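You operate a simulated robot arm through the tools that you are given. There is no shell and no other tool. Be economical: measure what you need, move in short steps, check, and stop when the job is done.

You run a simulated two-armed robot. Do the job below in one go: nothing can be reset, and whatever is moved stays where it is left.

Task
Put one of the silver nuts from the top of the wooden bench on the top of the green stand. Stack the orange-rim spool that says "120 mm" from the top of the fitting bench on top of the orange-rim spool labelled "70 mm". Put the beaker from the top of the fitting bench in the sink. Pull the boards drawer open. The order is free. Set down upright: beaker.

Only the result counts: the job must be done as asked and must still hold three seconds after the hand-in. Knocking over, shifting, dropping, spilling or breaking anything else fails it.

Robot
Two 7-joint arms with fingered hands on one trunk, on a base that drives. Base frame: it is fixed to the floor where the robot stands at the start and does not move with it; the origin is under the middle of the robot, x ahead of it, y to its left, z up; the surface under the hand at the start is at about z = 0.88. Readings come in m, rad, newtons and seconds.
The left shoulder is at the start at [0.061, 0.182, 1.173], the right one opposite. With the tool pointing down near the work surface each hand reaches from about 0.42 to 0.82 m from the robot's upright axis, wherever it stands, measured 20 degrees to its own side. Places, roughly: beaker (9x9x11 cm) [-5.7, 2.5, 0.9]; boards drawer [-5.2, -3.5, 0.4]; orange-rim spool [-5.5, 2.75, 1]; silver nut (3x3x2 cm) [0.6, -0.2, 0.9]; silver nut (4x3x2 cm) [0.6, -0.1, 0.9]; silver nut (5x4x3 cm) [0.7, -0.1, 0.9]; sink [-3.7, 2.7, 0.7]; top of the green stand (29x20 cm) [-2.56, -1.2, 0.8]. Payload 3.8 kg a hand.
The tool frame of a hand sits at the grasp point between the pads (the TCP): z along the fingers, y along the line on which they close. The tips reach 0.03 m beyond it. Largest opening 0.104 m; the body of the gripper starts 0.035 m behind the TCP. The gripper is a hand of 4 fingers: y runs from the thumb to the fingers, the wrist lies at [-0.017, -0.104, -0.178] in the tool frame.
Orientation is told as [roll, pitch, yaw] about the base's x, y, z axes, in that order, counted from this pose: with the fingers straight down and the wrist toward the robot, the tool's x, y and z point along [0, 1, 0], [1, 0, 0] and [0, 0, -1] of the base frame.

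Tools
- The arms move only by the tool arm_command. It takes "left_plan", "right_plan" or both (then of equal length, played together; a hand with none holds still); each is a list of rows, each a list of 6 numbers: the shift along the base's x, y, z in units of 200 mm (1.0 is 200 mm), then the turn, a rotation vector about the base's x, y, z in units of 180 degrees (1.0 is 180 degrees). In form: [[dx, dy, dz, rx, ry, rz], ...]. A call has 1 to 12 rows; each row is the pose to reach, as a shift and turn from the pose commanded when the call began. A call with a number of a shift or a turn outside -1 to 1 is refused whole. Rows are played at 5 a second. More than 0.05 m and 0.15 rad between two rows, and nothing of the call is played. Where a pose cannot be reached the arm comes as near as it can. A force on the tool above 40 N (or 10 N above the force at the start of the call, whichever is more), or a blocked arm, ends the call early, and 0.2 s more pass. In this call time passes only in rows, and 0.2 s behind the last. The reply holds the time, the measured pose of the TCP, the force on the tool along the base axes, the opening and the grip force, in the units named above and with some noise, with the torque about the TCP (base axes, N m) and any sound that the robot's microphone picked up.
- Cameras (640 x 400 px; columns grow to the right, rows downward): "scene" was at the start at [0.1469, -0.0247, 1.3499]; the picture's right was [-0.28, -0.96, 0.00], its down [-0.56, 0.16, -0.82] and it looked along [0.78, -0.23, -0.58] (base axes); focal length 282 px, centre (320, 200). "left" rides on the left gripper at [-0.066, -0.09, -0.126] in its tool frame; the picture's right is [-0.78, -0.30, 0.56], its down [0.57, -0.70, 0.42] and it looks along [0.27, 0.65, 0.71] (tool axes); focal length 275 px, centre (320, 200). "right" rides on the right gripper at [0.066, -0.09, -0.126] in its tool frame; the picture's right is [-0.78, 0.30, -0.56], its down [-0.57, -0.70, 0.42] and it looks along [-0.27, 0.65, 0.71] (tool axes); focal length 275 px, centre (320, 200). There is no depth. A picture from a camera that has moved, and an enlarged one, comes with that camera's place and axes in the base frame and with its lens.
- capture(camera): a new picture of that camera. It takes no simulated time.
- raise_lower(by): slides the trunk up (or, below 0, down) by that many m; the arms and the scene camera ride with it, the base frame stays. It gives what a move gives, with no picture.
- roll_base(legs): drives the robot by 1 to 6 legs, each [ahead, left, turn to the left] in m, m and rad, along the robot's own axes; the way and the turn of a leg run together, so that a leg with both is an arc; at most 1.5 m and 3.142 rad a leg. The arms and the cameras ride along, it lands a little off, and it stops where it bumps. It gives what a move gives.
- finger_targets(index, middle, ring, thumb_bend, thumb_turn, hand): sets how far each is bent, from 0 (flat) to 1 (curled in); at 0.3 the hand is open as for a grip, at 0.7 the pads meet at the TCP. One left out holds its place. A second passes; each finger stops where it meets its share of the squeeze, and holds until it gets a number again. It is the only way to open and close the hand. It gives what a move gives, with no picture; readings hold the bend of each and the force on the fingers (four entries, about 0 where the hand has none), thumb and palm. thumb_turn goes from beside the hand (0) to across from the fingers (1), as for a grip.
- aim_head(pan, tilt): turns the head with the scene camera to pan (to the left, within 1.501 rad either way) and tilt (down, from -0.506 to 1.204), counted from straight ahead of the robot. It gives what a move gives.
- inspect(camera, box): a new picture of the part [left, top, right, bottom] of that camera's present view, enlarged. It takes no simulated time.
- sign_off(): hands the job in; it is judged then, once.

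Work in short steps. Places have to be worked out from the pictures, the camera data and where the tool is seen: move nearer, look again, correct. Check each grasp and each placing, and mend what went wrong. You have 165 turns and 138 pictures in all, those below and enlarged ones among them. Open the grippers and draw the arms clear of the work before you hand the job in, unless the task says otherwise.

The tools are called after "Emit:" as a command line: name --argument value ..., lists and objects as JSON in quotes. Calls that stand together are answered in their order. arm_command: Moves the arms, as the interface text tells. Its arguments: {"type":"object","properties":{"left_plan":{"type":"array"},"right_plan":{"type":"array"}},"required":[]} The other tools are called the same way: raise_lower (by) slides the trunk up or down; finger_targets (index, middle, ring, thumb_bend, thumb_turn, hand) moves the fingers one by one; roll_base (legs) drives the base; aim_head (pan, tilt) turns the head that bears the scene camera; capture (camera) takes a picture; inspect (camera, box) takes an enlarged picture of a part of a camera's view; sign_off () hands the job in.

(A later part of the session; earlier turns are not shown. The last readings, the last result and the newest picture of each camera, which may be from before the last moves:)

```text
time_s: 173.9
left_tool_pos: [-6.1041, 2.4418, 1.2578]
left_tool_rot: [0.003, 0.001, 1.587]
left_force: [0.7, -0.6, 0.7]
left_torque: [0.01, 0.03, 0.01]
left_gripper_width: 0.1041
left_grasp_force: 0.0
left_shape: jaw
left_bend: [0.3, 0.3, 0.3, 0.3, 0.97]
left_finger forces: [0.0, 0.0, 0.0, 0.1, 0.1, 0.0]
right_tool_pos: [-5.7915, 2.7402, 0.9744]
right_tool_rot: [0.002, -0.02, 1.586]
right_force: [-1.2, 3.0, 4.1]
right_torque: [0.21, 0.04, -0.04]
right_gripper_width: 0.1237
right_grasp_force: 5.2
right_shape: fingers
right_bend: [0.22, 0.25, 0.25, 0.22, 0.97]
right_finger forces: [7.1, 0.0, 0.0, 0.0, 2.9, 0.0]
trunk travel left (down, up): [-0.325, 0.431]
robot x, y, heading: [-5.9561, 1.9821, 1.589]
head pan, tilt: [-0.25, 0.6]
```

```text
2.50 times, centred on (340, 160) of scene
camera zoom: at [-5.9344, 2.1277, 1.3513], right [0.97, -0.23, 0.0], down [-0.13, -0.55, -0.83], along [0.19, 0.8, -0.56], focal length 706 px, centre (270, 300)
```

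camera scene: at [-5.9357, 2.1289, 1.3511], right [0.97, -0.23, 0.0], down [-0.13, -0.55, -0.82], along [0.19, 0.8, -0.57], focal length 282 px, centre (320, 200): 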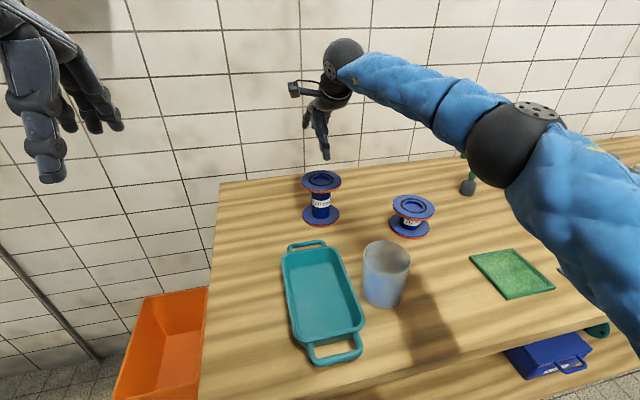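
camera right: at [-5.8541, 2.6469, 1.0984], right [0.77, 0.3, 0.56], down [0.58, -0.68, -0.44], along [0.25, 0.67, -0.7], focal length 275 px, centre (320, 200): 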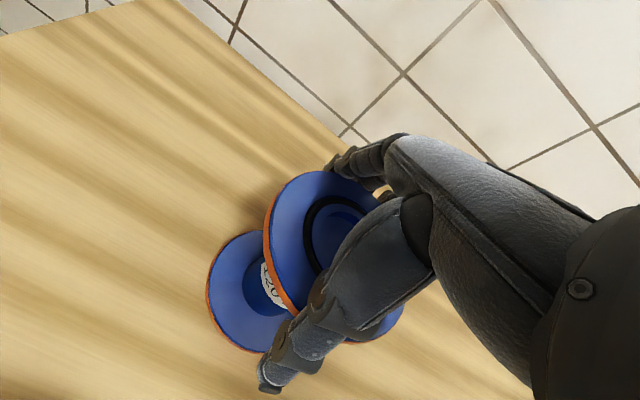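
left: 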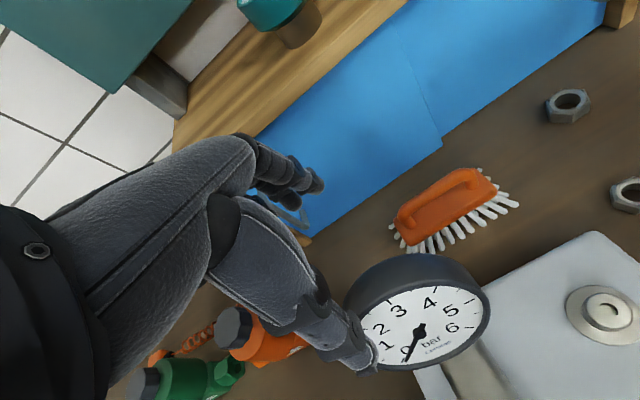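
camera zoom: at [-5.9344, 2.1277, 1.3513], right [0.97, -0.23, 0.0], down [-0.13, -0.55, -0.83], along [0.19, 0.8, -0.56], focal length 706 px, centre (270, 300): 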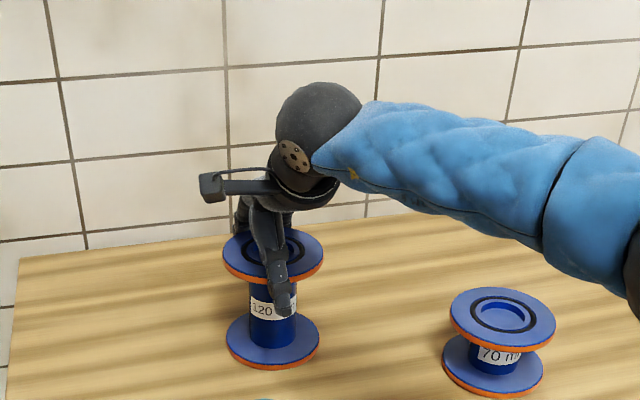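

The index and thumb touch unevenly. I'll reopen slightly, recentre by a few mm, and close harder.

Emit:
finger_targets --hand "right" --index 0.12 --middle 0.12 --ring 0.12 --thumb_bend 0.12

Emit:
arm_command --right_plan '[[-0.035, -0.02, 0, 0, 0, 0]]'

Emit:
finger_targets --hand "right" --index 0.4 --middle 0.4 --ring 0.4 --thumb_bend 0.4

Emit:
capture --camera "right"

Emit:
inspect --camera "scene" --box '[280, 120, 360, 230]'

```text
time_s: 174.9
left_tool_pos: [-6.1024, 2.4424, 1.2562]
left_tool_rot: [0.003, 0.0, 1.587]
left_force: [-0.4, 0.5, 0.4]
left_torque: [-0.02, 0.0, -0.02]
left_gripper_width: 0.1038
left_grasp_force: 0.1
left_shape: jaw
left_bend: [0.3, 0.3, 0.3, 0.3, 0.97]
left_finger forces: [0.0, 0.0, 0.0, 0.0, 0.1, 0.0]
right_tool_pos: [-5.7905, 2.7392, 0.9744]
right_tool_rot: [0.001, -0.019, 1.587]
right_force: [-0.2, -0.3, -0.7]
right_torque: [-0.01, -0.03, -0.02]
right_gripper_width: 0.1426
right_grasp_force: 0.0
right_shape: fingers
right_bend: [0.12, 0.12, 0.12, 0.12, 0.96]
right_finger forces: [0.1, 0.0, 0.0, 0.1, 0.1, 0.0]
trunk travel left (down, up): [-0.325, 0.431]
robot x, y, heading: [-5.9541, 1.9817, 1.585]
head pan, tilt: [-0.25, 0.6]
```

```text
time_s: 175.3
left_tool_pos: [-6.1037, 2.4413, 1.257]
left_tool_rot: [0.0, 0.0, 1.585]
left_force: [-0.1, -0.3, 0.0]
left_torque: [-0.01, -0.02, 0.03]
left_gripper_width: 0.104
left_grasp_force: 0.1
left_shape: jaw
left_bend: [0.3, 0.3, 0.3, 0.3, 0.97]
left_finger forces: [0.0, 0.0, 0.0, 0.1, 0.0, 0.1]
right_tool_pos: [-5.7987, 2.7363, 0.9735]
right_tool_rot: [0.001, -0.022, 1.585]
right_force: [-0.3, 0.2, 0.5]
right_torque: [-0.01, -0.02, 0.01]
right_gripper_width: 0.1421
right_grasp_force: 0.0
right_shape: fingers
right_bend: [0.12, 0.12, 0.12, 0.12, 0.96]
right_finger forces: [0.0, 0.0, 0.0, 0.1, 0.0, 0.0]
trunk travel left (down, up): [-0.325, 0.431]
robot x, y, heading: [-5.9554, 1.9812, 1.584]
head pan, tilt: [-0.25, 0.6]
```

```text
time_s: 176.3
left_tool_pos: [-6.1032, 2.4385, 1.2565]
left_tool_rot: [0.002, -0.001, 1.587]
left_force: [-0.8, 0.4, -0.1]
left_torque: [0.01, -0.03, 0.0]
left_gripper_width: 0.104
left_grasp_force: 0.1
left_shape: jaw
left_bend: [0.3, 0.3, 0.3, 0.3, 0.97]
left_finger forces: [0.0, 0.0, 0.0, 0.0, 0.0, 0.0]
right_tool_pos: [-5.7982, 2.7356, 0.9759]
right_tool_rot: [0.002, -0.024, 1.585]
right_force: [-0.8, 0.6, 11.5]
right_torque: [0.61, -0.06, 0.02]
right_gripper_width: 0.1112
right_grasp_force: 22.2
right_shape: fingers
right_bend: [0.28, 0.36, 0.34, 0.29, 0.97]
right_finger forces: [12.4, 4.7, 8.0, 0.1, 19.5, 0.0]
trunk travel left (down, up): [-0.325, 0.431]
robot x, y, heading: [-5.9528, 1.9772, 1.592]
head pan, tilt: [-0.25, 0.6]
```

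```text
66 pictures are left
camera right: at [-5.8611, 2.6421, 1.0996], right [0.77, 0.3, 0.56], down [0.58, -0.68, -0.44], along [0.25, 0.67, -0.7], focal length 275 px, centre (320, 200)
```

right: 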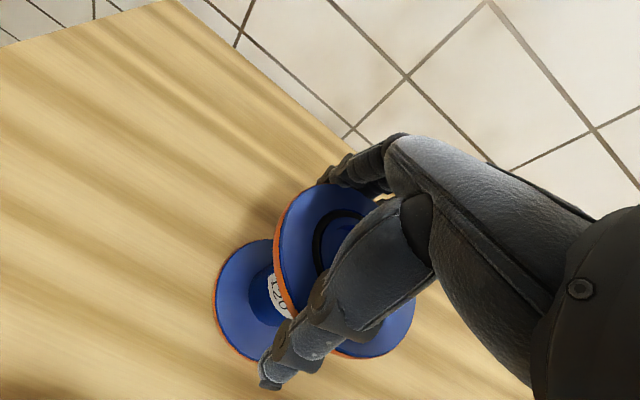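

```text
3.64 times, centred on (320, 175) of scene
camera zoom: at [-5.9345, 2.1264, 1.3515], right [0.97, -0.23, 0.0], down [-0.13, -0.55, -0.83], along [0.19, 0.8, -0.56], focal length 1027 px, centre (320, 291)
```

zoom: 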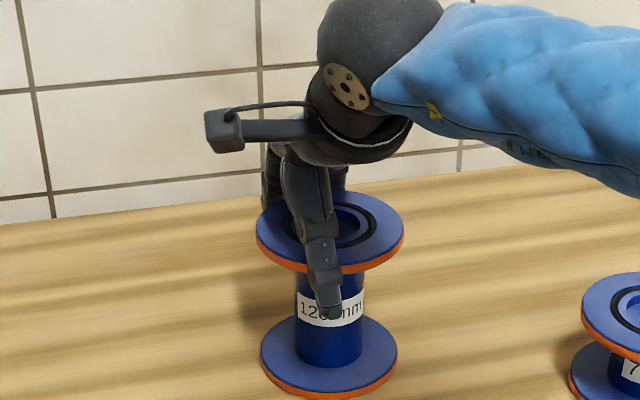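

All four digits touch, but the hand is pushed upward. I'll reopen, lower about 17 mm so the tips curl under the rim, and close again.

Emit:
finger_targets --hand "right" --index 0.1 --middle 0.1 --ring 0.1 --thumb_bend 0.1

Emit:
arm_command --right_plan '[[0.025, 0.0, -0.05, 0, 0, 0], [0.025, 0.0, -0.09, 0, 0, 0]]'

Emit:
finger_targets --hand "right" --index 0.45 --middle 0.45 --ring 0.45 --thumb_bend 0.45

Emit:
inspect --camera "scene" --box '[280, 120, 360, 230]'

```text
time_s: 177.3
left_tool_pos: [-6.1023, 2.4402, 1.2563]
left_tool_rot: [0.002, 0.0, 1.588]
left_force: [-0.1, -0.2, -0.5]
left_torque: [-0.02, 0.06, 0.02]
left_gripper_width: 0.1038
left_grasp_force: 0.0
left_shape: jaw
left_bend: [0.3, 0.3, 0.3, 0.3, 0.97]
left_finger forces: [0.0, 0.1, 0.1, 0.1, 0.1, 0.0]
right_tool_pos: [-5.7966, 2.7364, 0.9743]
right_tool_rot: [0.002, -0.019, 1.586]
right_force: [-0.6, 0.2, 0.0]
right_torque: [0.03, 0.0, -0.01]
right_gripper_width: 0.1457
right_grasp_force: 0.1
right_shape: fingers
right_bend: [0.1, 0.1, 0.1, 0.1, 0.95]
right_finger forces: [0.1, 0.0, 0.0, 0.1, 0.0, 0.1]
trunk travel left (down, up): [-0.325, 0.431]
robot x, y, heading: [-5.952, 1.979, 1.596]
head pan, tilt: [-0.25, 0.6]
```

```text
time_s: 177.9
left_tool_pos: [-6.1023, 2.4396, 1.2567]
left_tool_rot: [0.002, -0.001, 1.588]
left_force: [-0.9, -0.3, 0.3]
left_torque: [0.03, 0.03, -0.02]
left_gripper_width: 0.1038
left_grasp_force: 0.0
left_shape: jaw
left_bend: [0.3, 0.3, 0.3, 0.3, 0.97]
left_finger forces: [0.1, 0.0, 0.0, 0.0, 0.1, 0.1]
right_tool_pos: [-5.794, 2.7366, 0.9563]
right_tool_rot: [0.002, -0.024, 1.587]
right_force: [-0.4, -2.9, 5.1]
right_torque: [-0.18, -0.05, -0.02]
right_gripper_width: 0.1459
right_grasp_force: 2.6
right_shape: fingers
right_bend: [0.1, 0.1, 0.1, 0.09, 0.95]
right_finger forces: [0.1, 0.0, 0.0, 0.1, 5.2, 0.1]
trunk travel left (down, up): [-0.325, 0.431]
robot x, y, heading: [-5.9543, 1.9808, 1.587]
head pan, tilt: [-0.25, 0.6]
```

```text
time_s: 178.9
left_tool_pos: [-6.1034, 2.4389, 1.257]
left_tool_rot: [0.002, -0.002, 1.586]
left_force: [-0.2, -0.1, 0.3]
left_torque: [-0.01, 0.0, -0.03]
left_gripper_width: 0.1037
left_grasp_force: 0.0
left_shape: jaw
left_bend: [0.3, 0.3, 0.3, 0.3, 0.97]
left_finger forces: [0.0, 0.0, 0.0, 0.0, 0.0, 0.0]
right_tool_pos: [-5.7933, 2.7361, 0.9595]
right_tool_rot: [0.0, -0.025, 1.587]
right_force: [1.0, 4.1, 19.8]
right_torque: [0.99, -0.11, 0.05]
right_gripper_width: 0.126
right_grasp_force: 50.7
right_shape: fingers
right_bend: [0.17, 0.31, 0.3, 0.34, 0.92]
right_finger forces: [18.4, 18.4, 19.4, 0.1, 44.3, 0.1]
trunk travel left (down, up): [-0.325, 0.431]
robot x, y, heading: [-5.9537, 1.979, 1.583]
head pan, tilt: [-0.25, 0.6]
```

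```text
3.64 times, centred on (320, 175) of scene
camera zoom: at [-5.9347, 2.1259, 1.3516], right [0.97, -0.23, 0.0], down [-0.13, -0.55, -0.83], along [0.19, 0.8, -0.56], focal length 1027 px, centre (320, 291)
```

zoom: 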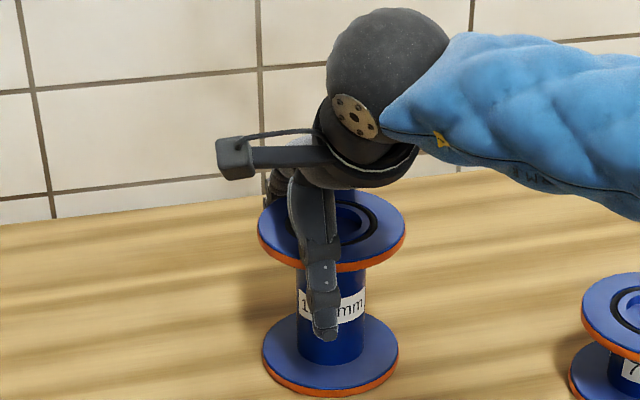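

The grip is now strong (≈50 N). I'll test with a small lift.

Emit:
arm_command --right_plan '[[0, 0, 0.05, 0, 0, 0], [0, 0, 0.1, 0, 0, 0], [0, 0, 0.15, 0, 0, 0]]'

Emit:
inspect --camera "scene" --box '[280, 100, 380, 230]'

```text
time_s: 179.7
left_tool_pos: [-6.1026, 2.441, 1.2573]
left_tool_rot: [0.002, 0.0, 1.586]
left_force: [-0.8, -1.0, 0.2]
left_torque: [0.02, 0.01, 0.0]
left_gripper_width: 0.1039
left_grasp_force: 0.0
left_shape: jaw
left_bend: [0.3, 0.3, 0.3, 0.3, 0.97]
left_finger forces: [0.0, 0.1, 0.1, 0.0, 0.1, 0.0]
right_tool_pos: [-5.7928, 2.7362, 0.985]
right_tool_rot: [0.0, -0.016, 1.586]
right_force: [-1.0, 0.7, -3.4]
right_torque: [-0.02, 0.07, -0.02]
right_gripper_width: 0.1234
right_grasp_force: 44.9
right_shape: fingers
right_bend: [0.19, 0.33, 0.3, 0.34, 0.91]
right_finger forces: [11.2, 16.4, 19.1, 0.0, 43.3, 0.0]
trunk travel left (down, up): [-0.325, 0.431]
robot x, y, heading: [-5.9527, 1.9807, 1.586]
head pan, tilt: [-0.25, 0.6]
```

```text
3.08 times, centred on (330, 165) of scene
camera zoom: at [-5.9341, 2.1282, 1.3511], right [0.97, -0.23, 0.0], down [-0.13, -0.55, -0.82], along [0.19, 0.8, -0.57], focal length 869 px, centre (289, 308)
```

zoom: 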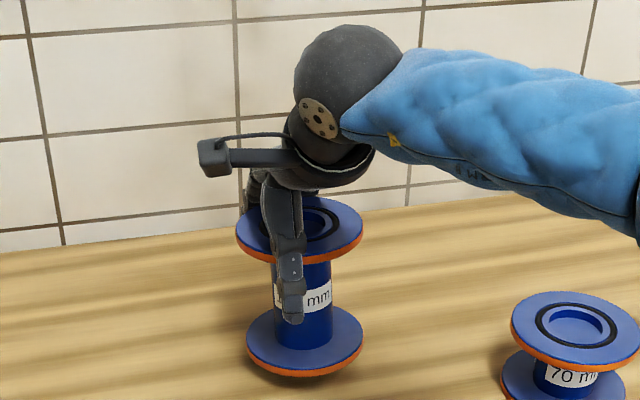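

It carries ~3.4 N — the spool is lifted. I'll raise it another 12 cm and check.

Emit:
arm_command --right_plan '[[0, 0, 0.12, 0, 0, 0], [0, 0, 0.24, 0, 0, 0], [0, 0, 0.36, 0, 0, 0], [0, 0, 0.48, 0, 0, 0], [0, 0, 0.6, 0, 0, 0]]'

Emit:
capture --camera "scene"

Emit:
capture --camera "right"

```text
time_s: 180.9
left_tool_pos: [-6.1027, 2.4411, 1.2578]
left_tool_rot: [0.002, 0.001, 1.586]
left_force: [-0.4, -0.4, 0.4]
left_torque: [0.02, 0.0, 0.0]
left_gripper_width: 0.1038
left_grasp_force: 0.1
left_shape: jaw
left_bend: [0.3, 0.3, 0.3, 0.3, 0.97]
left_finger forces: [0.0, 0.1, 0.0, 0.1, 0.1, 0.0]
right_tool_pos: [-5.7933, 2.737, 1.1055]
right_tool_rot: [0.001, -0.02, 1.586]
right_force: [-0.5, 0.0, -2.5]
right_torque: [-0.02, 0.04, 0.02]
right_gripper_width: 0.1231
right_grasp_force: 44.1
right_shape: fingers
right_bend: [0.19, 0.33, 0.3, 0.34, 0.91]
right_finger forces: [10.8, 16.3, 18.6, 0.0, 42.4, 0.0]
trunk travel left (down, up): [-0.325, 0.431]
robot x, y, heading: [-5.9511, 1.9819, 1.589]
head pan, tilt: [-0.25, 0.6]
```

```text
62 pictures are left
camera scene: at [-5.9343, 2.1278, 1.3513], right [0.97, -0.23, 0.0], down [-0.13, -0.55, -0.82], along [0.19, 0.8, -0.57], focal length 282 px, centre (320, 200)
```

scene: 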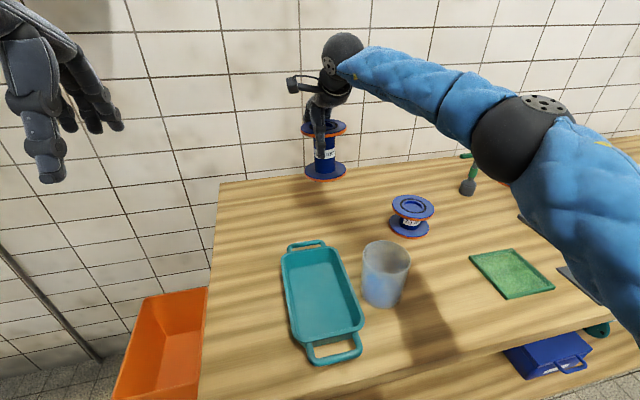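

```text
61 pictures are left
camera right: at [-5.8562, 2.6432, 1.23], right [0.77, 0.3, 0.56], down [0.58, -0.68, -0.44], along [0.25, 0.67, -0.7], focal length 275 px, centre (320, 200)
```

right: 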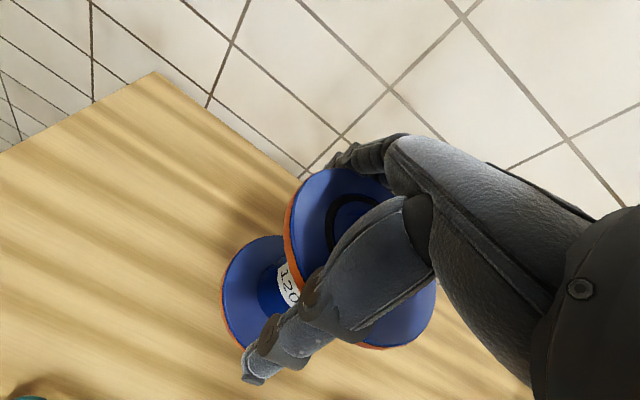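

The spool hangs upright. The 70 mm spool lies about +0.213 m in x and −0.078 m in y from it, so I'll strafe the base right and bring the arm back a bit.

Emit:
roll_base --legs '[[0, -0.21, 0]]'

Emit:
arm_command --right_plan '[[0, -0.2, 0, 0, 0, 0], [0, -0.39, 0, 0, 0, 0]]'

Emit:
inspect --camera "scene" --box '[260, 80, 420, 240]'

Emit:
capture --camera "right"

```text
time_s: 182.5
left_tool_pos: [-5.8913, 2.4445, 1.258]
left_tool_rot: [0.0, 0.0, 1.586]
left_force: [0.2, -0.4, -0.5]
left_torque: [-0.03, 0.08, 0.05]
left_gripper_width: 0.1039
left_grasp_force: 0.1
left_shape: jaw
left_bend: [0.3, 0.3, 0.3, 0.3, 0.97]
left_finger forces: [0.0, 0.1, 0.0, 0.0, 0.0, 0.0]
right_tool_pos: [-5.5821, 2.7398, 1.1047]
right_tool_rot: [0.002, -0.02, 1.585]
right_force: [0.4, -0.7, -3.7]
right_torque: [-0.04, 0.04, 0.01]
right_gripper_width: 0.123
right_grasp_force: 44.7
right_shape: fingers
right_bend: [0.19, 0.33, 0.3, 0.34, 0.91]
right_finger forces: [10.6, 16.3, 18.7, 0.0, 42.3, 0.0]
trunk travel left (down, up): [-0.325, 0.431]
robot x, y, heading: [-5.7428, 1.9811, 1.585]
head pan, tilt: [-0.25, 0.6]
```

```text
time_s: 183.1
left_tool_pos: [-5.8935, 2.4441, 1.2564]
left_tool_rot: [0.003, 0.001, 1.587]
left_force: [-0.2, -0.1, 0.6]
left_torque: [0.01, 0.03, -0.01]
left_gripper_width: 0.1041
left_grasp_force: 0.0
left_shape: jaw
left_bend: [0.3, 0.3, 0.3, 0.3, 0.97]
left_finger forces: [0.0, 0.1, 0.0, 0.0, 0.1, 0.0]
right_tool_pos: [-5.5844, 2.661, 1.1051]
right_tool_rot: [0.002, -0.018, 1.585]
right_force: [1.1, -0.9, -4.3]
right_torque: [-0.01, 0.03, 0.0]
right_gripper_width: 0.1231
right_grasp_force: 44.1
right_shape: fingers
right_bend: [0.19, 0.33, 0.3, 0.34, 0.91]
right_finger forces: [10.7, 16.4, 18.1, 0.0, 41.7, 0.0]
trunk travel left (down, up): [-0.325, 0.431]
robot x, y, heading: [-5.745, 1.9845, 1.585]
head pan, tilt: [-0.25, 0.6]
```

```text
2.50 times, centred on (340, 160) of scene
camera zoom: at [-5.7253, 2.1312, 1.3513], right [0.97, -0.23, 0.0], down [-0.13, -0.55, -0.82], along [0.19, 0.8, -0.57], focal length 706 px, centre (270, 300)
```

zoom: 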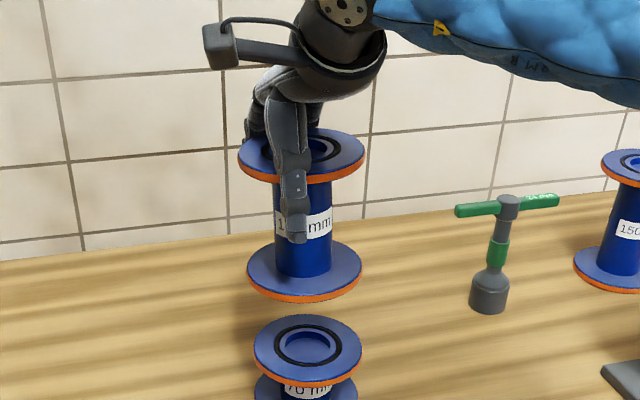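

```text
59 pictures are left
camera right: at [-5.6476, 2.5678, 1.2283], right [0.77, 0.3, 0.56], down [0.58, -0.68, -0.44], along [0.25, 0.67, -0.7], focal length 275 px, centre (320, 200)
```

right: 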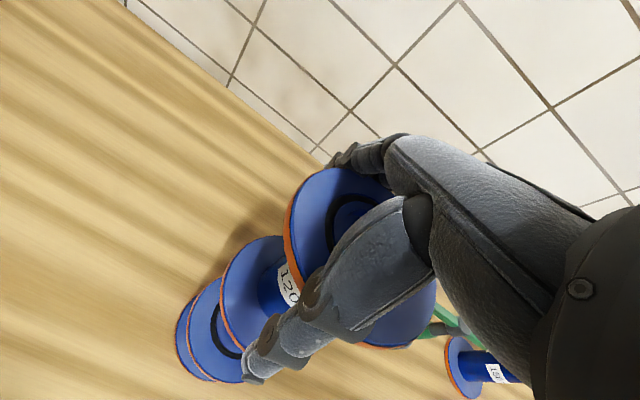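

The spools are aligned within about 5 mm. I'll lower 6 cm with a tiny correction and check.

Emit:
arm_command --right_plan '[[0.02, -0.025, -0.1, 0, 0, 0], [0.02, -0.025, -0.2, 0, 0, 0], [0.02, -0.025, -0.28, 0, 0, 0]]'

Emit:
inspect --camera "scene" --box '[280, 110, 380, 250]'

Emit:
capture --camera "right"

```text
time_s: 183.9
left_tool_pos: [-5.8929, 2.4445, 1.2567]
left_tool_rot: [0.003, 0.0, 1.585]
left_force: [0.1, -0.1, 0.4]
left_torque: [0.02, 0.02, -0.02]
left_gripper_width: 0.1039
left_grasp_force: 0.0
left_shape: jaw
left_bend: [0.3, 0.3, 0.3, 0.3, 0.97]
left_finger forces: [0.0, 0.0, 0.0, 0.1, 0.1, 0.1]
right_tool_pos: [-5.5801, 2.658, 1.0491]
right_tool_rot: [0.002, -0.019, 1.584]
right_force: [0.8, 0.6, -4.1]
right_torque: [-0.04, 0.05, 0.0]
right_gripper_width: 0.1227
right_grasp_force: 43.9
right_shape: fingers
right_bend: [0.19, 0.33, 0.3, 0.34, 0.91]
right_finger forces: [10.6, 16.2, 18.1, 0.1, 41.2, 0.0]
trunk travel left (down, up): [-0.325, 0.431]
robot x, y, heading: [-5.7424, 1.9816, 1.587]
head pan, tilt: [-0.25, 0.6]
```

```text
2.86 times, centred on (330, 180) of scene
camera zoom: at [-5.7248, 2.1316, 1.3512], right [0.97, -0.23, 0.0], down [-0.13, -0.55, -0.82], along [0.19, 0.8, -0.57], focal length 807 px, centre (291, 257)
```

zoom: 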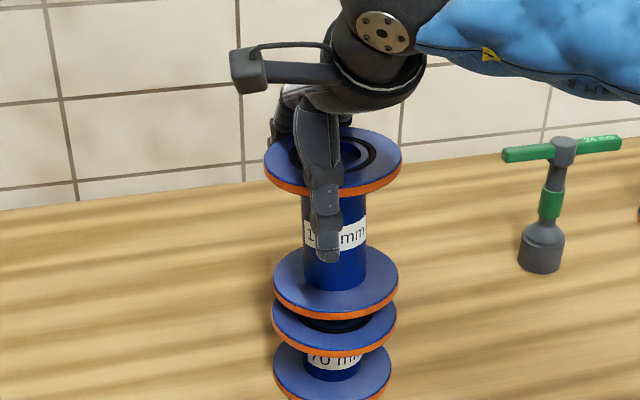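

```text
57 pictures are left
camera right: at [-5.6424, 2.5639, 1.1729], right [0.77, 0.3, 0.56], down [0.58, -0.68, -0.44], along [0.25, 0.67, -0.7], focal length 275 px, centre (320, 200)
```

right: 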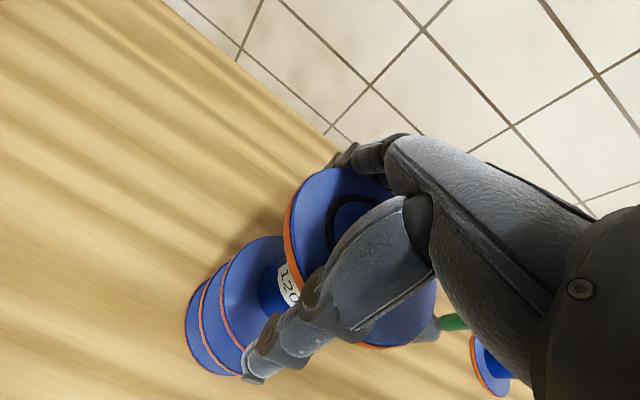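

Alignment looks good with about 2–3 cm of gap. I'll lower slowly until contact.

Emit:
arm_command --right_plan '[[-0.01, -0.01, -0.03, 0, 0, 0], [-0.01, -0.01, -0.06, 0, 0, 0], [-0.01, -0.01, -0.085, 0, 0, 0]]'

Emit:
inspect --camera "scene" --box '[280, 110, 380, 250]'

```text
time_s: 184.7
left_tool_pos: [-5.8939, 2.4446, 1.2564]
left_tool_rot: [0.002, -0.001, 1.587]
left_force: [0.6, 0.0, -0.4]
left_torque: [0.04, 0.02, -0.02]
left_gripper_width: 0.104
left_grasp_force: 0.0
left_shape: jaw
left_bend: [0.3, 0.3, 0.3, 0.3, 0.97]
left_finger forces: [0.0, 0.0, 0.0, 0.0, 0.0, 0.0]
right_tool_pos: [-5.5813, 2.6544, 1.0331]
right_tool_rot: [0.002, -0.023, 1.587]
right_force: [0.3, 0.1, -2.1]
right_torque: [0.0, 0.04, -0.05]
right_gripper_width: 0.1228
right_grasp_force: 43.4
right_shape: fingers
right_bend: [0.19, 0.33, 0.3, 0.34, 0.91]
right_finger forces: [10.8, 16.3, 18.0, 0.1, 41.1, 0.1]
trunk travel left (down, up): [-0.325, 0.431]
robot x, y, heading: [-5.7476, 1.9841, 1.58]
head pan, tilt: [-0.25, 0.6]
```

```text
2.86 times, centred on (330, 180) of scene
camera zoom: at [-5.7251, 2.1314, 1.3512], right [0.97, -0.23, 0.0], down [-0.13, -0.55, -0.82], along [0.19, 0.8, -0.57], focal length 807 px, centre (291, 257)
```

zoom: 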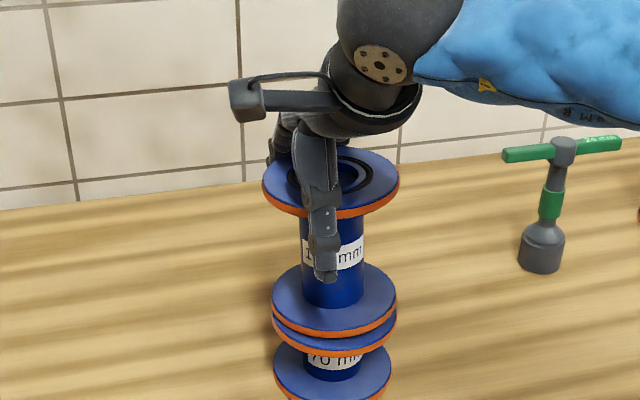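

About 9 mm remains. Continue down gently.

Emit:
arm_command --right_plan '[[-0.005, 0, -0.02, 0, 0, 0], [-0.005, 0, -0.04, 0, 0, 0], [-0.005, 0, -0.05, 0, 0, 0]]'

Emit:
inspect --camera "scene" --box '[280, 110, 380, 250]'

```text
time_s: 185.5
left_tool_pos: [-5.893, 2.4413, 1.2581]
left_tool_rot: [0.001, -0.004, 1.588]
left_force: [0.6, -0.2, 0.0]
left_torque: [-0.04, 0.02, 0.03]
left_gripper_width: 0.1035
left_grasp_force: 0.0
left_shape: jaw
left_bend: [0.3, 0.3, 0.3, 0.3, 0.97]
left_finger forces: [0.0, 0.0, 0.0, 0.0, 0.1, 0.0]
right_tool_pos: [-5.5821, 2.6539, 1.0294]
right_tool_rot: [0.004, -0.035, 1.586]
right_force: [4.8, 0.0, 30.5]
right_torque: [0.72, 0.14, -0.12]
right_gripper_width: 0.1234
right_grasp_force: 51.2
right_shape: fingers
right_bend: [0.18, 0.32, 0.3, 0.35, 0.91]
right_finger forces: [17.0, 18.1, 21.3, 0.1, 44.9, 0.0]
trunk travel left (down, up): [-0.325, 0.431]
robot x, y, heading: [-5.745, 1.9824, 1.586]
head pan, tilt: [-0.25, 0.6]
```

```text
2.86 times, centred on (330, 180) of scene
camera zoom: at [-5.7251, 2.1276, 1.3521], right [0.97, -0.23, 0.0], down [-0.13, -0.55, -0.83], along [0.19, 0.8, -0.56], focal length 807 px, centre (291, 257)
```

zoom: 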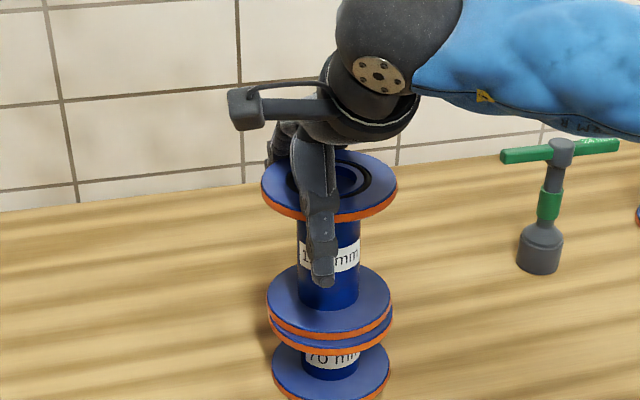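

Contact (30 N) — it's resting on the 70 spool. I'll relieve the pressure and open the hand.

Emit:
arm_command --right_plan '[[0, 0, 0.028, 0, 0, 0]]'

Emit:
finger_targets --hand "right" --index 0.08 --middle 0.08 --ring 0.08 --thumb_bend 0.08 --thumb_turn 1

Emit:
inspect --camera "scene" --box '[280, 110, 380, 250]'

Emit:
capture --camera "right"

```text
time_s: 185.9
left_tool_pos: [-5.8934, 2.4431, 1.2571]
left_tool_rot: [0.002, 0.0, 1.586]
left_force: [0.8, 0.2, -0.9]
left_torque: [0.02, -0.01, -0.01]
left_gripper_width: 0.1039
left_grasp_force: 0.1
left_shape: jaw
left_bend: [0.3, 0.3, 0.3, 0.3, 0.97]
left_finger forces: [0.0, 0.1, 0.1, 0.0, 0.0, 0.0]
right_tool_pos: [-5.5822, 2.6546, 1.031]
right_tool_rot: [0.003, -0.025, 1.585]
right_force: [3.9, 3.8, 19.6]
right_torque: [0.98, 0.15, -0.14]
right_gripper_width: 0.1235
right_grasp_force: 46.8
right_shape: fingers
right_bend: [0.18, 0.32, 0.3, 0.35, 0.91]
right_finger forces: [16.4, 17.6, 20.3, 0.0, 38.9, 0.1]
trunk travel left (down, up): [-0.325, 0.431]
robot x, y, heading: [-5.7507, 1.9828, 1.588]
head pan, tilt: [-0.25, 0.6]
```

```text
time_s: 186.9
left_tool_pos: [-5.8929, 2.4439, 1.2558]
left_tool_rot: [0.001, 0.0, 1.587]
left_force: [-0.6, -1.0, -0.5]
left_torque: [0.0, 0.0, -0.06]
left_gripper_width: 0.1039
left_grasp_force: 0.0
left_shape: jaw
left_bend: [0.3, 0.3, 0.3, 0.3, 0.97]
left_finger forces: [0.1, 0.1, 0.0, 0.1, 0.0, 0.0]
right_tool_pos: [-5.5817, 2.6552, 1.0278]
right_tool_rot: [-0.001, -0.018, 1.586]
right_force: [-1.1, -1.2, 0.9]
right_torque: [0.01, -0.01, -0.03]
right_gripper_width: 0.1483
right_grasp_force: 0.6
right_shape: fingers
right_bend: [0.08, 0.08, 0.08, 0.08, 0.95]
right_finger forces: [0.1, 0.0, 0.0, 0.1, 0.7, 0.0]
trunk travel left (down, up): [-0.325, 0.431]
robot x, y, heading: [-5.7442, 1.9865, 1.589]
head pan, tilt: [-0.25, 0.6]
```

```text
2.86 times, centred on (330, 180) of scene
camera zoom: at [-5.7253, 2.1311, 1.3512], right [0.97, -0.23, 0.0], down [-0.13, -0.55, -0.82], along [0.19, 0.8, -0.57], focal length 807 px, centre (291, 257)
```

zoom: 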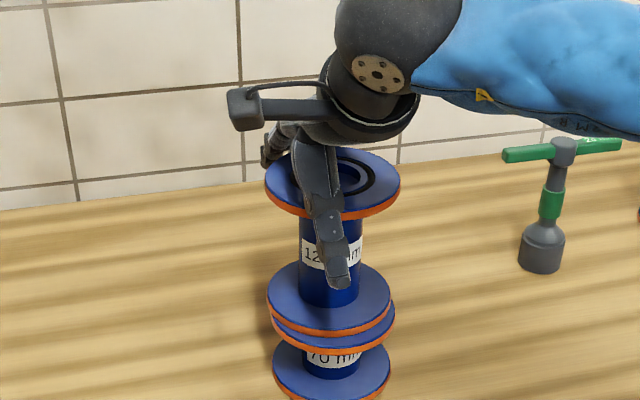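

```text
53 pictures are left
camera right: at [-5.6456, 2.5613, 1.1513], right [0.77, 0.3, 0.56], down [0.58, -0.68, -0.44], along [0.25, 0.67, -0.7], focal length 275 px, centre (320, 200)
```

right: 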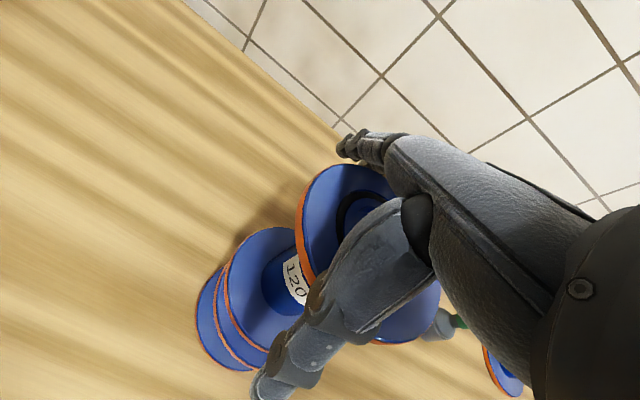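

Released and stacked. The thumb is close to the near rim, so I'll centre the hand slightly toward me, then rise straight up.

Emit:
arm_command --right_plan '[[0, -0.05, 0, 0, 0, 0], [0, -0.05, 0.1, 0, 0, 0], [0, -0.05, 0.3, 0, 0, 0], [0, -0.05, 0.5, 0, 0, 0], [0, -0.05, 0.7, 0, 0, 0]]'

Emit:
capture --camera "scene"

```text
time_s: 188.1
left_tool_pos: [-5.8944, 2.442, 1.2578]
left_tool_rot: [0.001, -0.001, 1.586]
left_force: [-0.3, 0.2, 0.3]
left_torque: [0.02, -0.03, -0.04]
left_gripper_width: 0.104
left_grasp_force: 0.0
left_shape: jaw
left_bend: [0.3, 0.3, 0.3, 0.3, 0.97]
left_finger forces: [0.0, 0.0, 0.1, 0.1, 0.0, 0.1]
right_tool_pos: [-5.5838, 2.6441, 1.1697]
right_tool_rot: [0.001, -0.021, 1.587]
right_force: [0.5, -0.7, -0.4]
right_torque: [-0.01, -0.01, 0.0]
right_gripper_width: 0.1488
right_grasp_force: 0.1
right_shape: fingers
right_bend: [0.08, 0.08, 0.08, 0.08, 0.95]
right_finger forces: [0.0, 0.0, 0.0, 0.0, 0.1, 0.1]
trunk travel left (down, up): [-0.325, 0.431]
robot x, y, heading: [-5.7436, 1.9837, 1.589]
head pan, tilt: [-0.25, 0.6]
```

```text
52 pictures are left
camera scene: at [-5.7256, 2.1305, 1.3514], right [0.97, -0.23, 0.0], down [-0.13, -0.55, -0.83], along [0.19, 0.8, -0.56], focal length 282 px, centre (320, 200)
```

scene: 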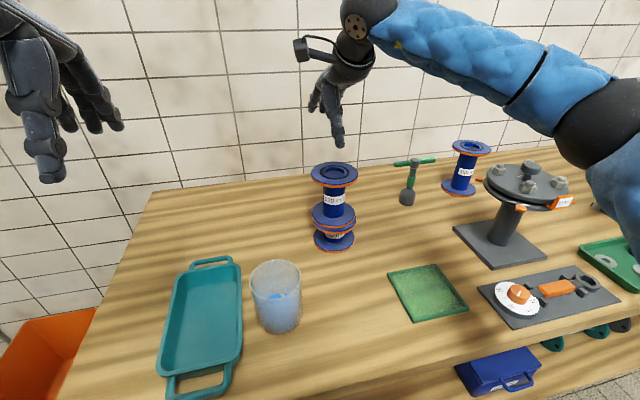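

The stack stands well. The beaker is at about [−5.726, 2.455]. I'll reposition the base so the right hand is above it.

Emit:
roll_base --legs '[[-0.1, 0.155, 0]]'

Emit:
finger_targets --hand "right" --index 0.18 --middle 0.18 --ring 0.18 --thumb_bend 0.18

Emit:
arm_command --right_plan '[[0.03, -0.22, -0.05, 0, 0, 0], [0.06, -0.44, -0.15, 0, 0, 0], [0.06, -0.44, -0.35, 0, 0, 0]]'

Emit:
capture --camera "scene"

Emit:
capture --camera "right"

```text
time_s: 189.7
left_tool_pos: [-6.0478, 2.3412, 1.2572]
left_tool_rot: [0.001, -0.001, 1.586]
left_force: [-1.0, 0.0, 0.1]
left_torque: [-0.01, -0.01, -0.01]
left_gripper_width: 0.1038
left_grasp_force: 0.0
left_shape: jaw
left_bend: [0.3, 0.3, 0.3, 0.3, 0.97]
left_finger forces: [0.0, 0.1, 0.0, 0.0, 0.0, 0.0]
right_tool_pos: [-5.7366, 2.543, 1.1687]
right_tool_rot: [0.001, -0.022, 1.584]
right_force: [-0.2, 0.2, 0.3]
right_torque: [0.0, -0.01, -0.03]
right_gripper_width: 0.1488
right_grasp_force: 0.1
right_shape: fingers
right_bend: [0.08, 0.08, 0.08, 0.08, 0.95]
right_finger forces: [0.0, 0.0, 0.1, 0.0, 0.1, 0.0]
trunk travel left (down, up): [-0.325, 0.431]
robot x, y, heading: [-5.8949, 1.8806, 1.586]
head pan, tilt: [-0.25, 0.6]
```

```text
time_s: 190.7
left_tool_pos: [-6.0462, 2.3424, 1.257]
left_tool_rot: [0.004, 0.0, 1.585]
left_force: [-1.3, 0.6, 0.0]
left_torque: [0.02, -0.01, 0.0]
left_gripper_width: 0.1039
left_grasp_force: 0.0
left_shape: jaw
left_bend: [0.3, 0.3, 0.3, 0.3, 0.97]
left_finger forces: [0.0, 0.0, 0.0, 0.1, 0.0, 0.0]
right_tool_pos: [-5.7366, 2.5434, 1.1691]
right_tool_rot: [0.001, -0.019, 1.583]
right_force: [0.1, 1.1, -0.1]
right_torque: [0.03, 0.01, 0.01]
right_gripper_width: 0.1315
right_grasp_force: 0.1
right_shape: fingers
right_bend: [0.18, 0.18, 0.18, 0.18, 0.95]
right_finger forces: [0.1, 0.1, 0.0, 0.1, 0.1, 0.1]
trunk travel left (down, up): [-0.325, 0.431]
robot x, y, heading: [-5.9011, 1.8803, 1.583]
head pan, tilt: [-0.25, 0.6]
```

```text
time_s: 191.4
left_tool_pos: [-6.0463, 2.3424, 1.2571]
left_tool_rot: [0.002, 0.003, 1.585]
left_force: [0.3, 0.4, 0.3]
left_torque: [-0.04, -0.02, -0.02]
left_gripper_width: 0.104
left_grasp_force: 0.1
left_shape: jaw
left_bend: [0.3, 0.3, 0.3, 0.3, 0.97]
left_finger forces: [0.0, 0.0, 0.0, 0.1, 0.1, 0.1]
right_tool_pos: [-5.7237, 2.4551, 1.0981]
right_tool_rot: [0.0, -0.018, 1.583]
right_force: [-0.1, 0.8, -0.1]
right_torque: [0.0, -0.04, -0.01]
right_gripper_width: 0.1311
right_grasp_force: 0.0
right_shape: fingers
right_bend: [0.18, 0.18, 0.18, 0.18, 0.95]
right_finger forces: [0.1, 0.0, 0.0, 0.0, 0.0, 0.0]
trunk travel left (down, up): [-0.325, 0.431]
robot x, y, heading: [-5.8961, 1.8812, 1.582]
head pan, tilt: [-0.25, 0.6]
```

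```text
51 pictures are left
camera scene: at [-5.8782, 2.0305, 1.3511], right [0.97, -0.23, 0.0], down [-0.13, -0.55, -0.82], along [0.19, 0.8, -0.57], focal length 282 px, centre (320, 200)
```

scene: 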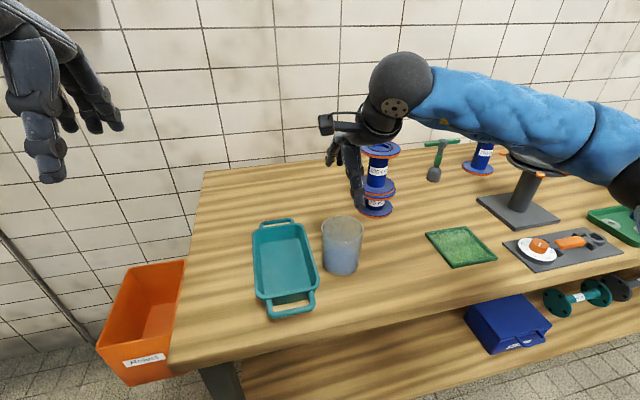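

```text
50 pictures are left
camera right: at [-5.7869, 2.3624, 1.2224], right [0.77, 0.3, 0.56], down [0.58, -0.69, -0.44], along [0.26, 0.67, -0.7], focal length 275 px, centre (320, 200)
```

right: 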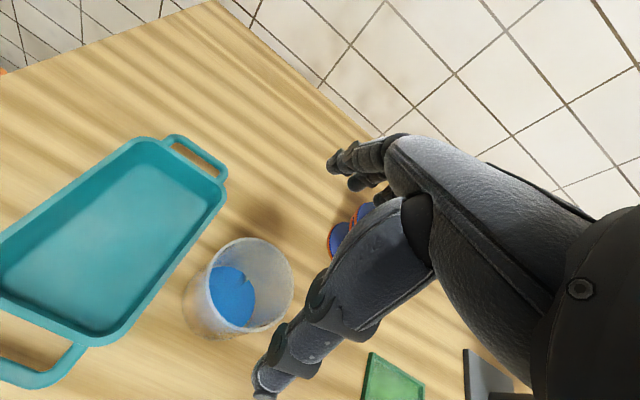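

The hand is centred over the beaker. I'll descend around it to z≈0.95.

Emit:
arm_command --right_plan '[[-0.02, -0.01, -0.2, 0, 0, 0], [-0.02, -0.01, -0.4, 0, 0, 0], [-0.02, -0.01, -0.58, 0, 0, 0], [-0.02, -0.01, -0.74, 0, 0, 0]]'

Emit:
inspect --camera "scene" --box '[280, 150, 420, 290]'

Emit:
capture --camera "right"

```text
time_s: 192.4
left_tool_pos: [-6.0469, 2.3434, 1.2569]
left_tool_rot: [0.0, 0.0, 1.585]
left_force: [0.3, 1.0, -0.3]
left_torque: [0.0, -0.02, -0.02]
left_gripper_width: 0.1038
left_grasp_force: 0.0
left_shape: jaw
left_bend: [0.3, 0.3, 0.3, 0.3, 0.97]
left_finger forces: [0.0, 0.0, 0.1, 0.1, 0.1, 0.0]
right_tool_pos: [-5.7284, 2.4541, 0.9511]
right_tool_rot: [0.0, -0.021, 1.584]
right_force: [0.8, 0.6, 1.6]
right_torque: [0.07, 0.02, 0.0]
right_gripper_width: 0.132
right_grasp_force: 0.8
right_shape: fingers
right_bend: [0.18, 0.18, 0.18, 0.18, 0.95]
right_finger forces: [1.0, 0.0, 0.0, 0.0, 0.0, 0.1]
trunk travel left (down, up): [-0.325, 0.431]
robot x, y, heading: [-5.8965, 1.8821, 1.585]
head pan, tilt: [-0.25, 0.6]
```

```text
2.86 times, centred on (350, 220) of scene
camera zoom: at [-5.8785, 2.0295, 1.3513], right [0.97, -0.23, 0.0], down [-0.13, -0.55, -0.82], along [0.19, 0.8, -0.57], focal length 807 px, centre (234, 143)
```

zoom: 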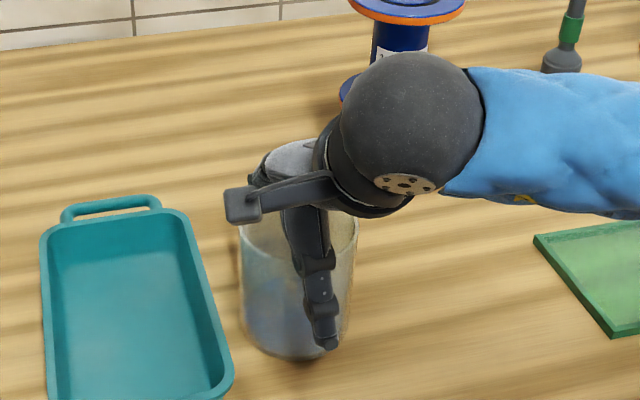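

```text
48 pictures are left
camera right: at [-5.7907, 2.3599, 1.0749], right [0.77, 0.29, 0.56], down [0.58, -0.68, -0.44], along [0.25, 0.67, -0.7], focal length 275 px, centre (320, 200)
```

right: 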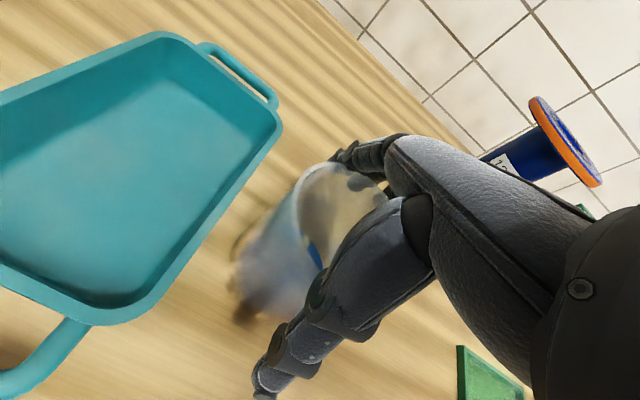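

Fingers surround the beaker. I'll close gently in stages.

Emit:
finger_targets --hand "right" --index 0.3 --middle 0.34 --ring 0.34 --thumb_bend 0.34

Emit:
inspect --camera "scene" --box '[280, 150, 420, 290]'

```text
time_s: 193.4
left_tool_pos: [-6.0465, 2.3422, 1.2569]
left_tool_rot: [0.002, 0.0, 1.585]
left_force: [0.0, -0.4, 0.4]
left_torque: [0.0, -0.02, 0.01]
left_gripper_width: 0.1038
left_grasp_force: 0.1
left_shape: jaw
left_bend: [0.3, 0.3, 0.3, 0.3, 0.97]
left_finger forces: [0.0, 0.1, 0.0, 0.0, 0.0, 0.0]
right_tool_pos: [-5.7274, 2.4544, 0.9509]
right_tool_rot: [0.001, -0.019, 1.585]
right_force: [0.7, -0.1, 1.4]
right_torque: [0.03, 0.01, 0.01]
right_gripper_width: 0.1027
right_grasp_force: 1.4
right_shape: fingers
right_bend: [0.29, 0.34, 0.34, 0.33, 0.95]
right_finger forces: [1.5, 0.1, 0.1, 0.0, 1.6, 0.0]
trunk travel left (down, up): [-0.325, 0.431]
robot x, y, heading: [-5.8985, 1.8763, 1.592]
head pan, tilt: [-0.25, 0.6]
```

```text
2.86 times, centred on (350, 220) of scene
camera zoom: at [-5.8786, 2.0293, 1.3513], right [0.97, -0.23, 0.0], down [-0.13, -0.55, -0.83], along [0.19, 0.8, -0.56], focal length 807 px, centre (234, 143)
```

zoom: 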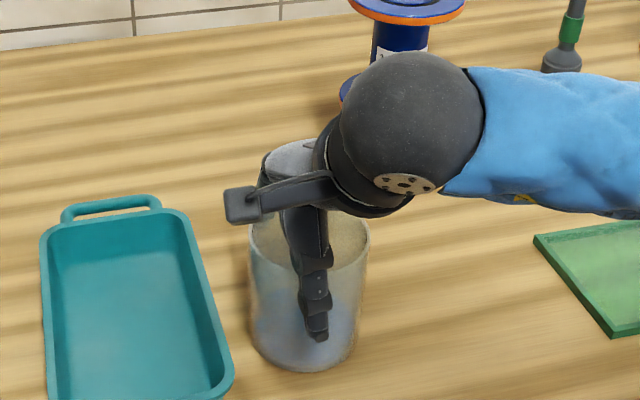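

Index and thumb now touch lightly on opposite sides. I'll squeeze a bit more.

Emit:
finger_targets --hand "right" --index 0.38 --middle 0.44 --ring 0.44 --thumb_bend 0.42

Emit:
inspect --camera "scene" --box '[280, 150, 420, 290]'

Emit:
capture --camera "right"

```text
time_s: 194.4
left_tool_pos: [-6.0461, 2.3419, 1.2574]
left_tool_rot: [0.002, -0.001, 1.584]
left_force: [-0.4, -1.1, -0.2]
left_torque: [-0.01, 0.03, -0.02]
left_gripper_width: 0.104
left_grasp_force: 0.0
left_shape: jaw
left_bend: [0.3, 0.3, 0.3, 0.3, 0.97]
left_finger forces: [0.0, 0.1, 0.0, 0.0, 0.0, 0.0]
right_tool_pos: [-5.7289, 2.4529, 0.9508]
right_tool_rot: [0.001, -0.023, 1.586]
right_force: [-0.7, 2.0, 3.2]
right_torque: [0.3, -0.04, 0.01]
right_gripper_width: 0.0939
right_grasp_force: 12.1
right_shape: fingers
right_bend: [0.33, 0.39, 0.43, 0.38, 0.95]
right_finger forces: [7.6, 4.9, 0.8, 0.0, 11.0, 0.0]
trunk travel left (down, up): [-0.325, 0.431]
robot x, y, heading: [-5.8978, 1.8815, 1.589]
head pan, tilt: [-0.25, 0.6]
```

```text
2.86 times, centred on (350, 220) of scene
camera zoom: at [-5.8787, 2.0293, 1.3513], right [0.97, -0.23, 0.0], down [-0.13, -0.55, -0.83], along [0.19, 0.8, -0.56], focal length 807 px, centre (234, 143)
```

zoom: 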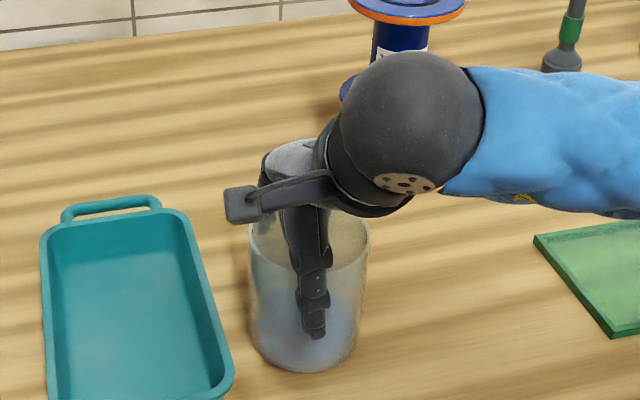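

```text
45 pictures are left
camera right: at [-5.7909, 2.3599, 1.0753], right [0.77, 0.3, 0.56], down [0.58, -0.68, -0.44], along [0.25, 0.67, -0.7], focal length 275 px, centre (320, 200)
```

right: 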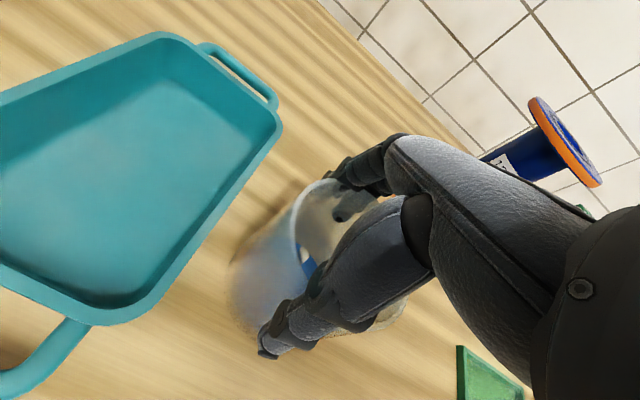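

Contact by all fingers, 12 N. I'll add a little squeeze and lift 2 cm as a test.

Emit:
finger_targets --hand "right" --index 0.41 --middle 0.48 --ring 0.52 --thumb_bend 0.47

Emit:
arm_command --right_plan '[[0, 0, 0.03, 0, 0, 0], [0, 0, 0.07, 0, 0, 0], [0, 0, 0.12, 0, 0, 0]]'

Emit:
inspect --camera "scene" --box '[280, 130, 420, 290]'

```text
time_s: 195.4
left_tool_pos: [-6.0464, 2.3427, 1.2569]
left_tool_rot: [0.001, 0.0, 1.585]
left_force: [-0.2, 0.0, 0.2]
left_torque: [-0.02, -0.02, -0.03]
left_gripper_width: 0.1037
left_grasp_force: 0.1
left_shape: jaw
left_bend: [0.3, 0.3, 0.3, 0.3, 0.97]
left_finger forces: [0.0, 0.0, 0.1, 0.0, 0.0, 0.0]
right_tool_pos: [-5.7274, 2.4535, 0.951]
right_tool_rot: [0.003, -0.021, 1.585]
right_force: [0.4, 1.8, 6.8]
right_torque: [0.54, -0.17, 0.05]
right_gripper_width: 0.0911
right_grasp_force: 21.6
right_shape: fingers
right_bend: [0.34, 0.41, 0.45, 0.4, 0.94]
right_finger forces: [9.6, 7.5, 6.4, 0.0, 19.5, 0.0]
trunk travel left (down, up): [-0.325, 0.431]
robot x, y, heading: [-5.8961, 1.881, 1.584]
head pan, tilt: [-0.25, 0.6]
```

```text
time_s: 196.2
left_tool_pos: [-6.0468, 2.3413, 1.2561]
left_tool_rot: [0.004, 0.001, 1.583]
left_force: [0.2, 0.6, -0.9]
left_torque: [0.03, 0.0, -0.01]
left_gripper_width: 0.104
left_grasp_force: 0.1
left_shape: jaw
left_bend: [0.3, 0.3, 0.3, 0.3, 0.97]
left_finger forces: [0.0, 0.0, 0.1, 0.0, 0.0, 0.1]
right_tool_pos: [-5.7274, 2.4531, 0.9741]
right_tool_rot: [0.003, -0.02, 1.584]
right_force: [-0.3, 0.1, -0.9]
right_torque: [0.0, -0.01, 0.01]
right_gripper_width: 0.0909
right_grasp_force: 20.8
right_shape: fingers
right_bend: [0.35, 0.42, 0.46, 0.4, 0.94]
right_finger forces: [7.5, 6.6, 5.4, 0.0, 20.7, 0.0]
trunk travel left (down, up): [-0.325, 0.431]
robot x, y, heading: [-5.9002, 1.8789, 1.583]
head pan, tilt: [-0.25, 0.6]
```

```text
2.50 times, centred on (350, 210) of scene
camera zoom: at [-5.8785, 2.0296, 1.3512], right [0.97, -0.23, 0.0], down [-0.13, -0.55, -0.82], along [0.19, 0.8, -0.57], focal length 706 px, centre (245, 175)
```

zoom: 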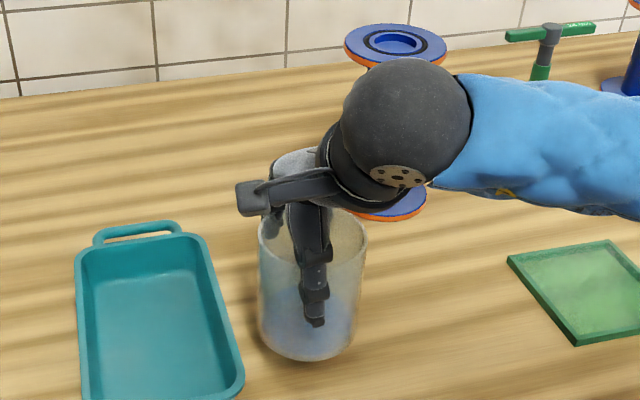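

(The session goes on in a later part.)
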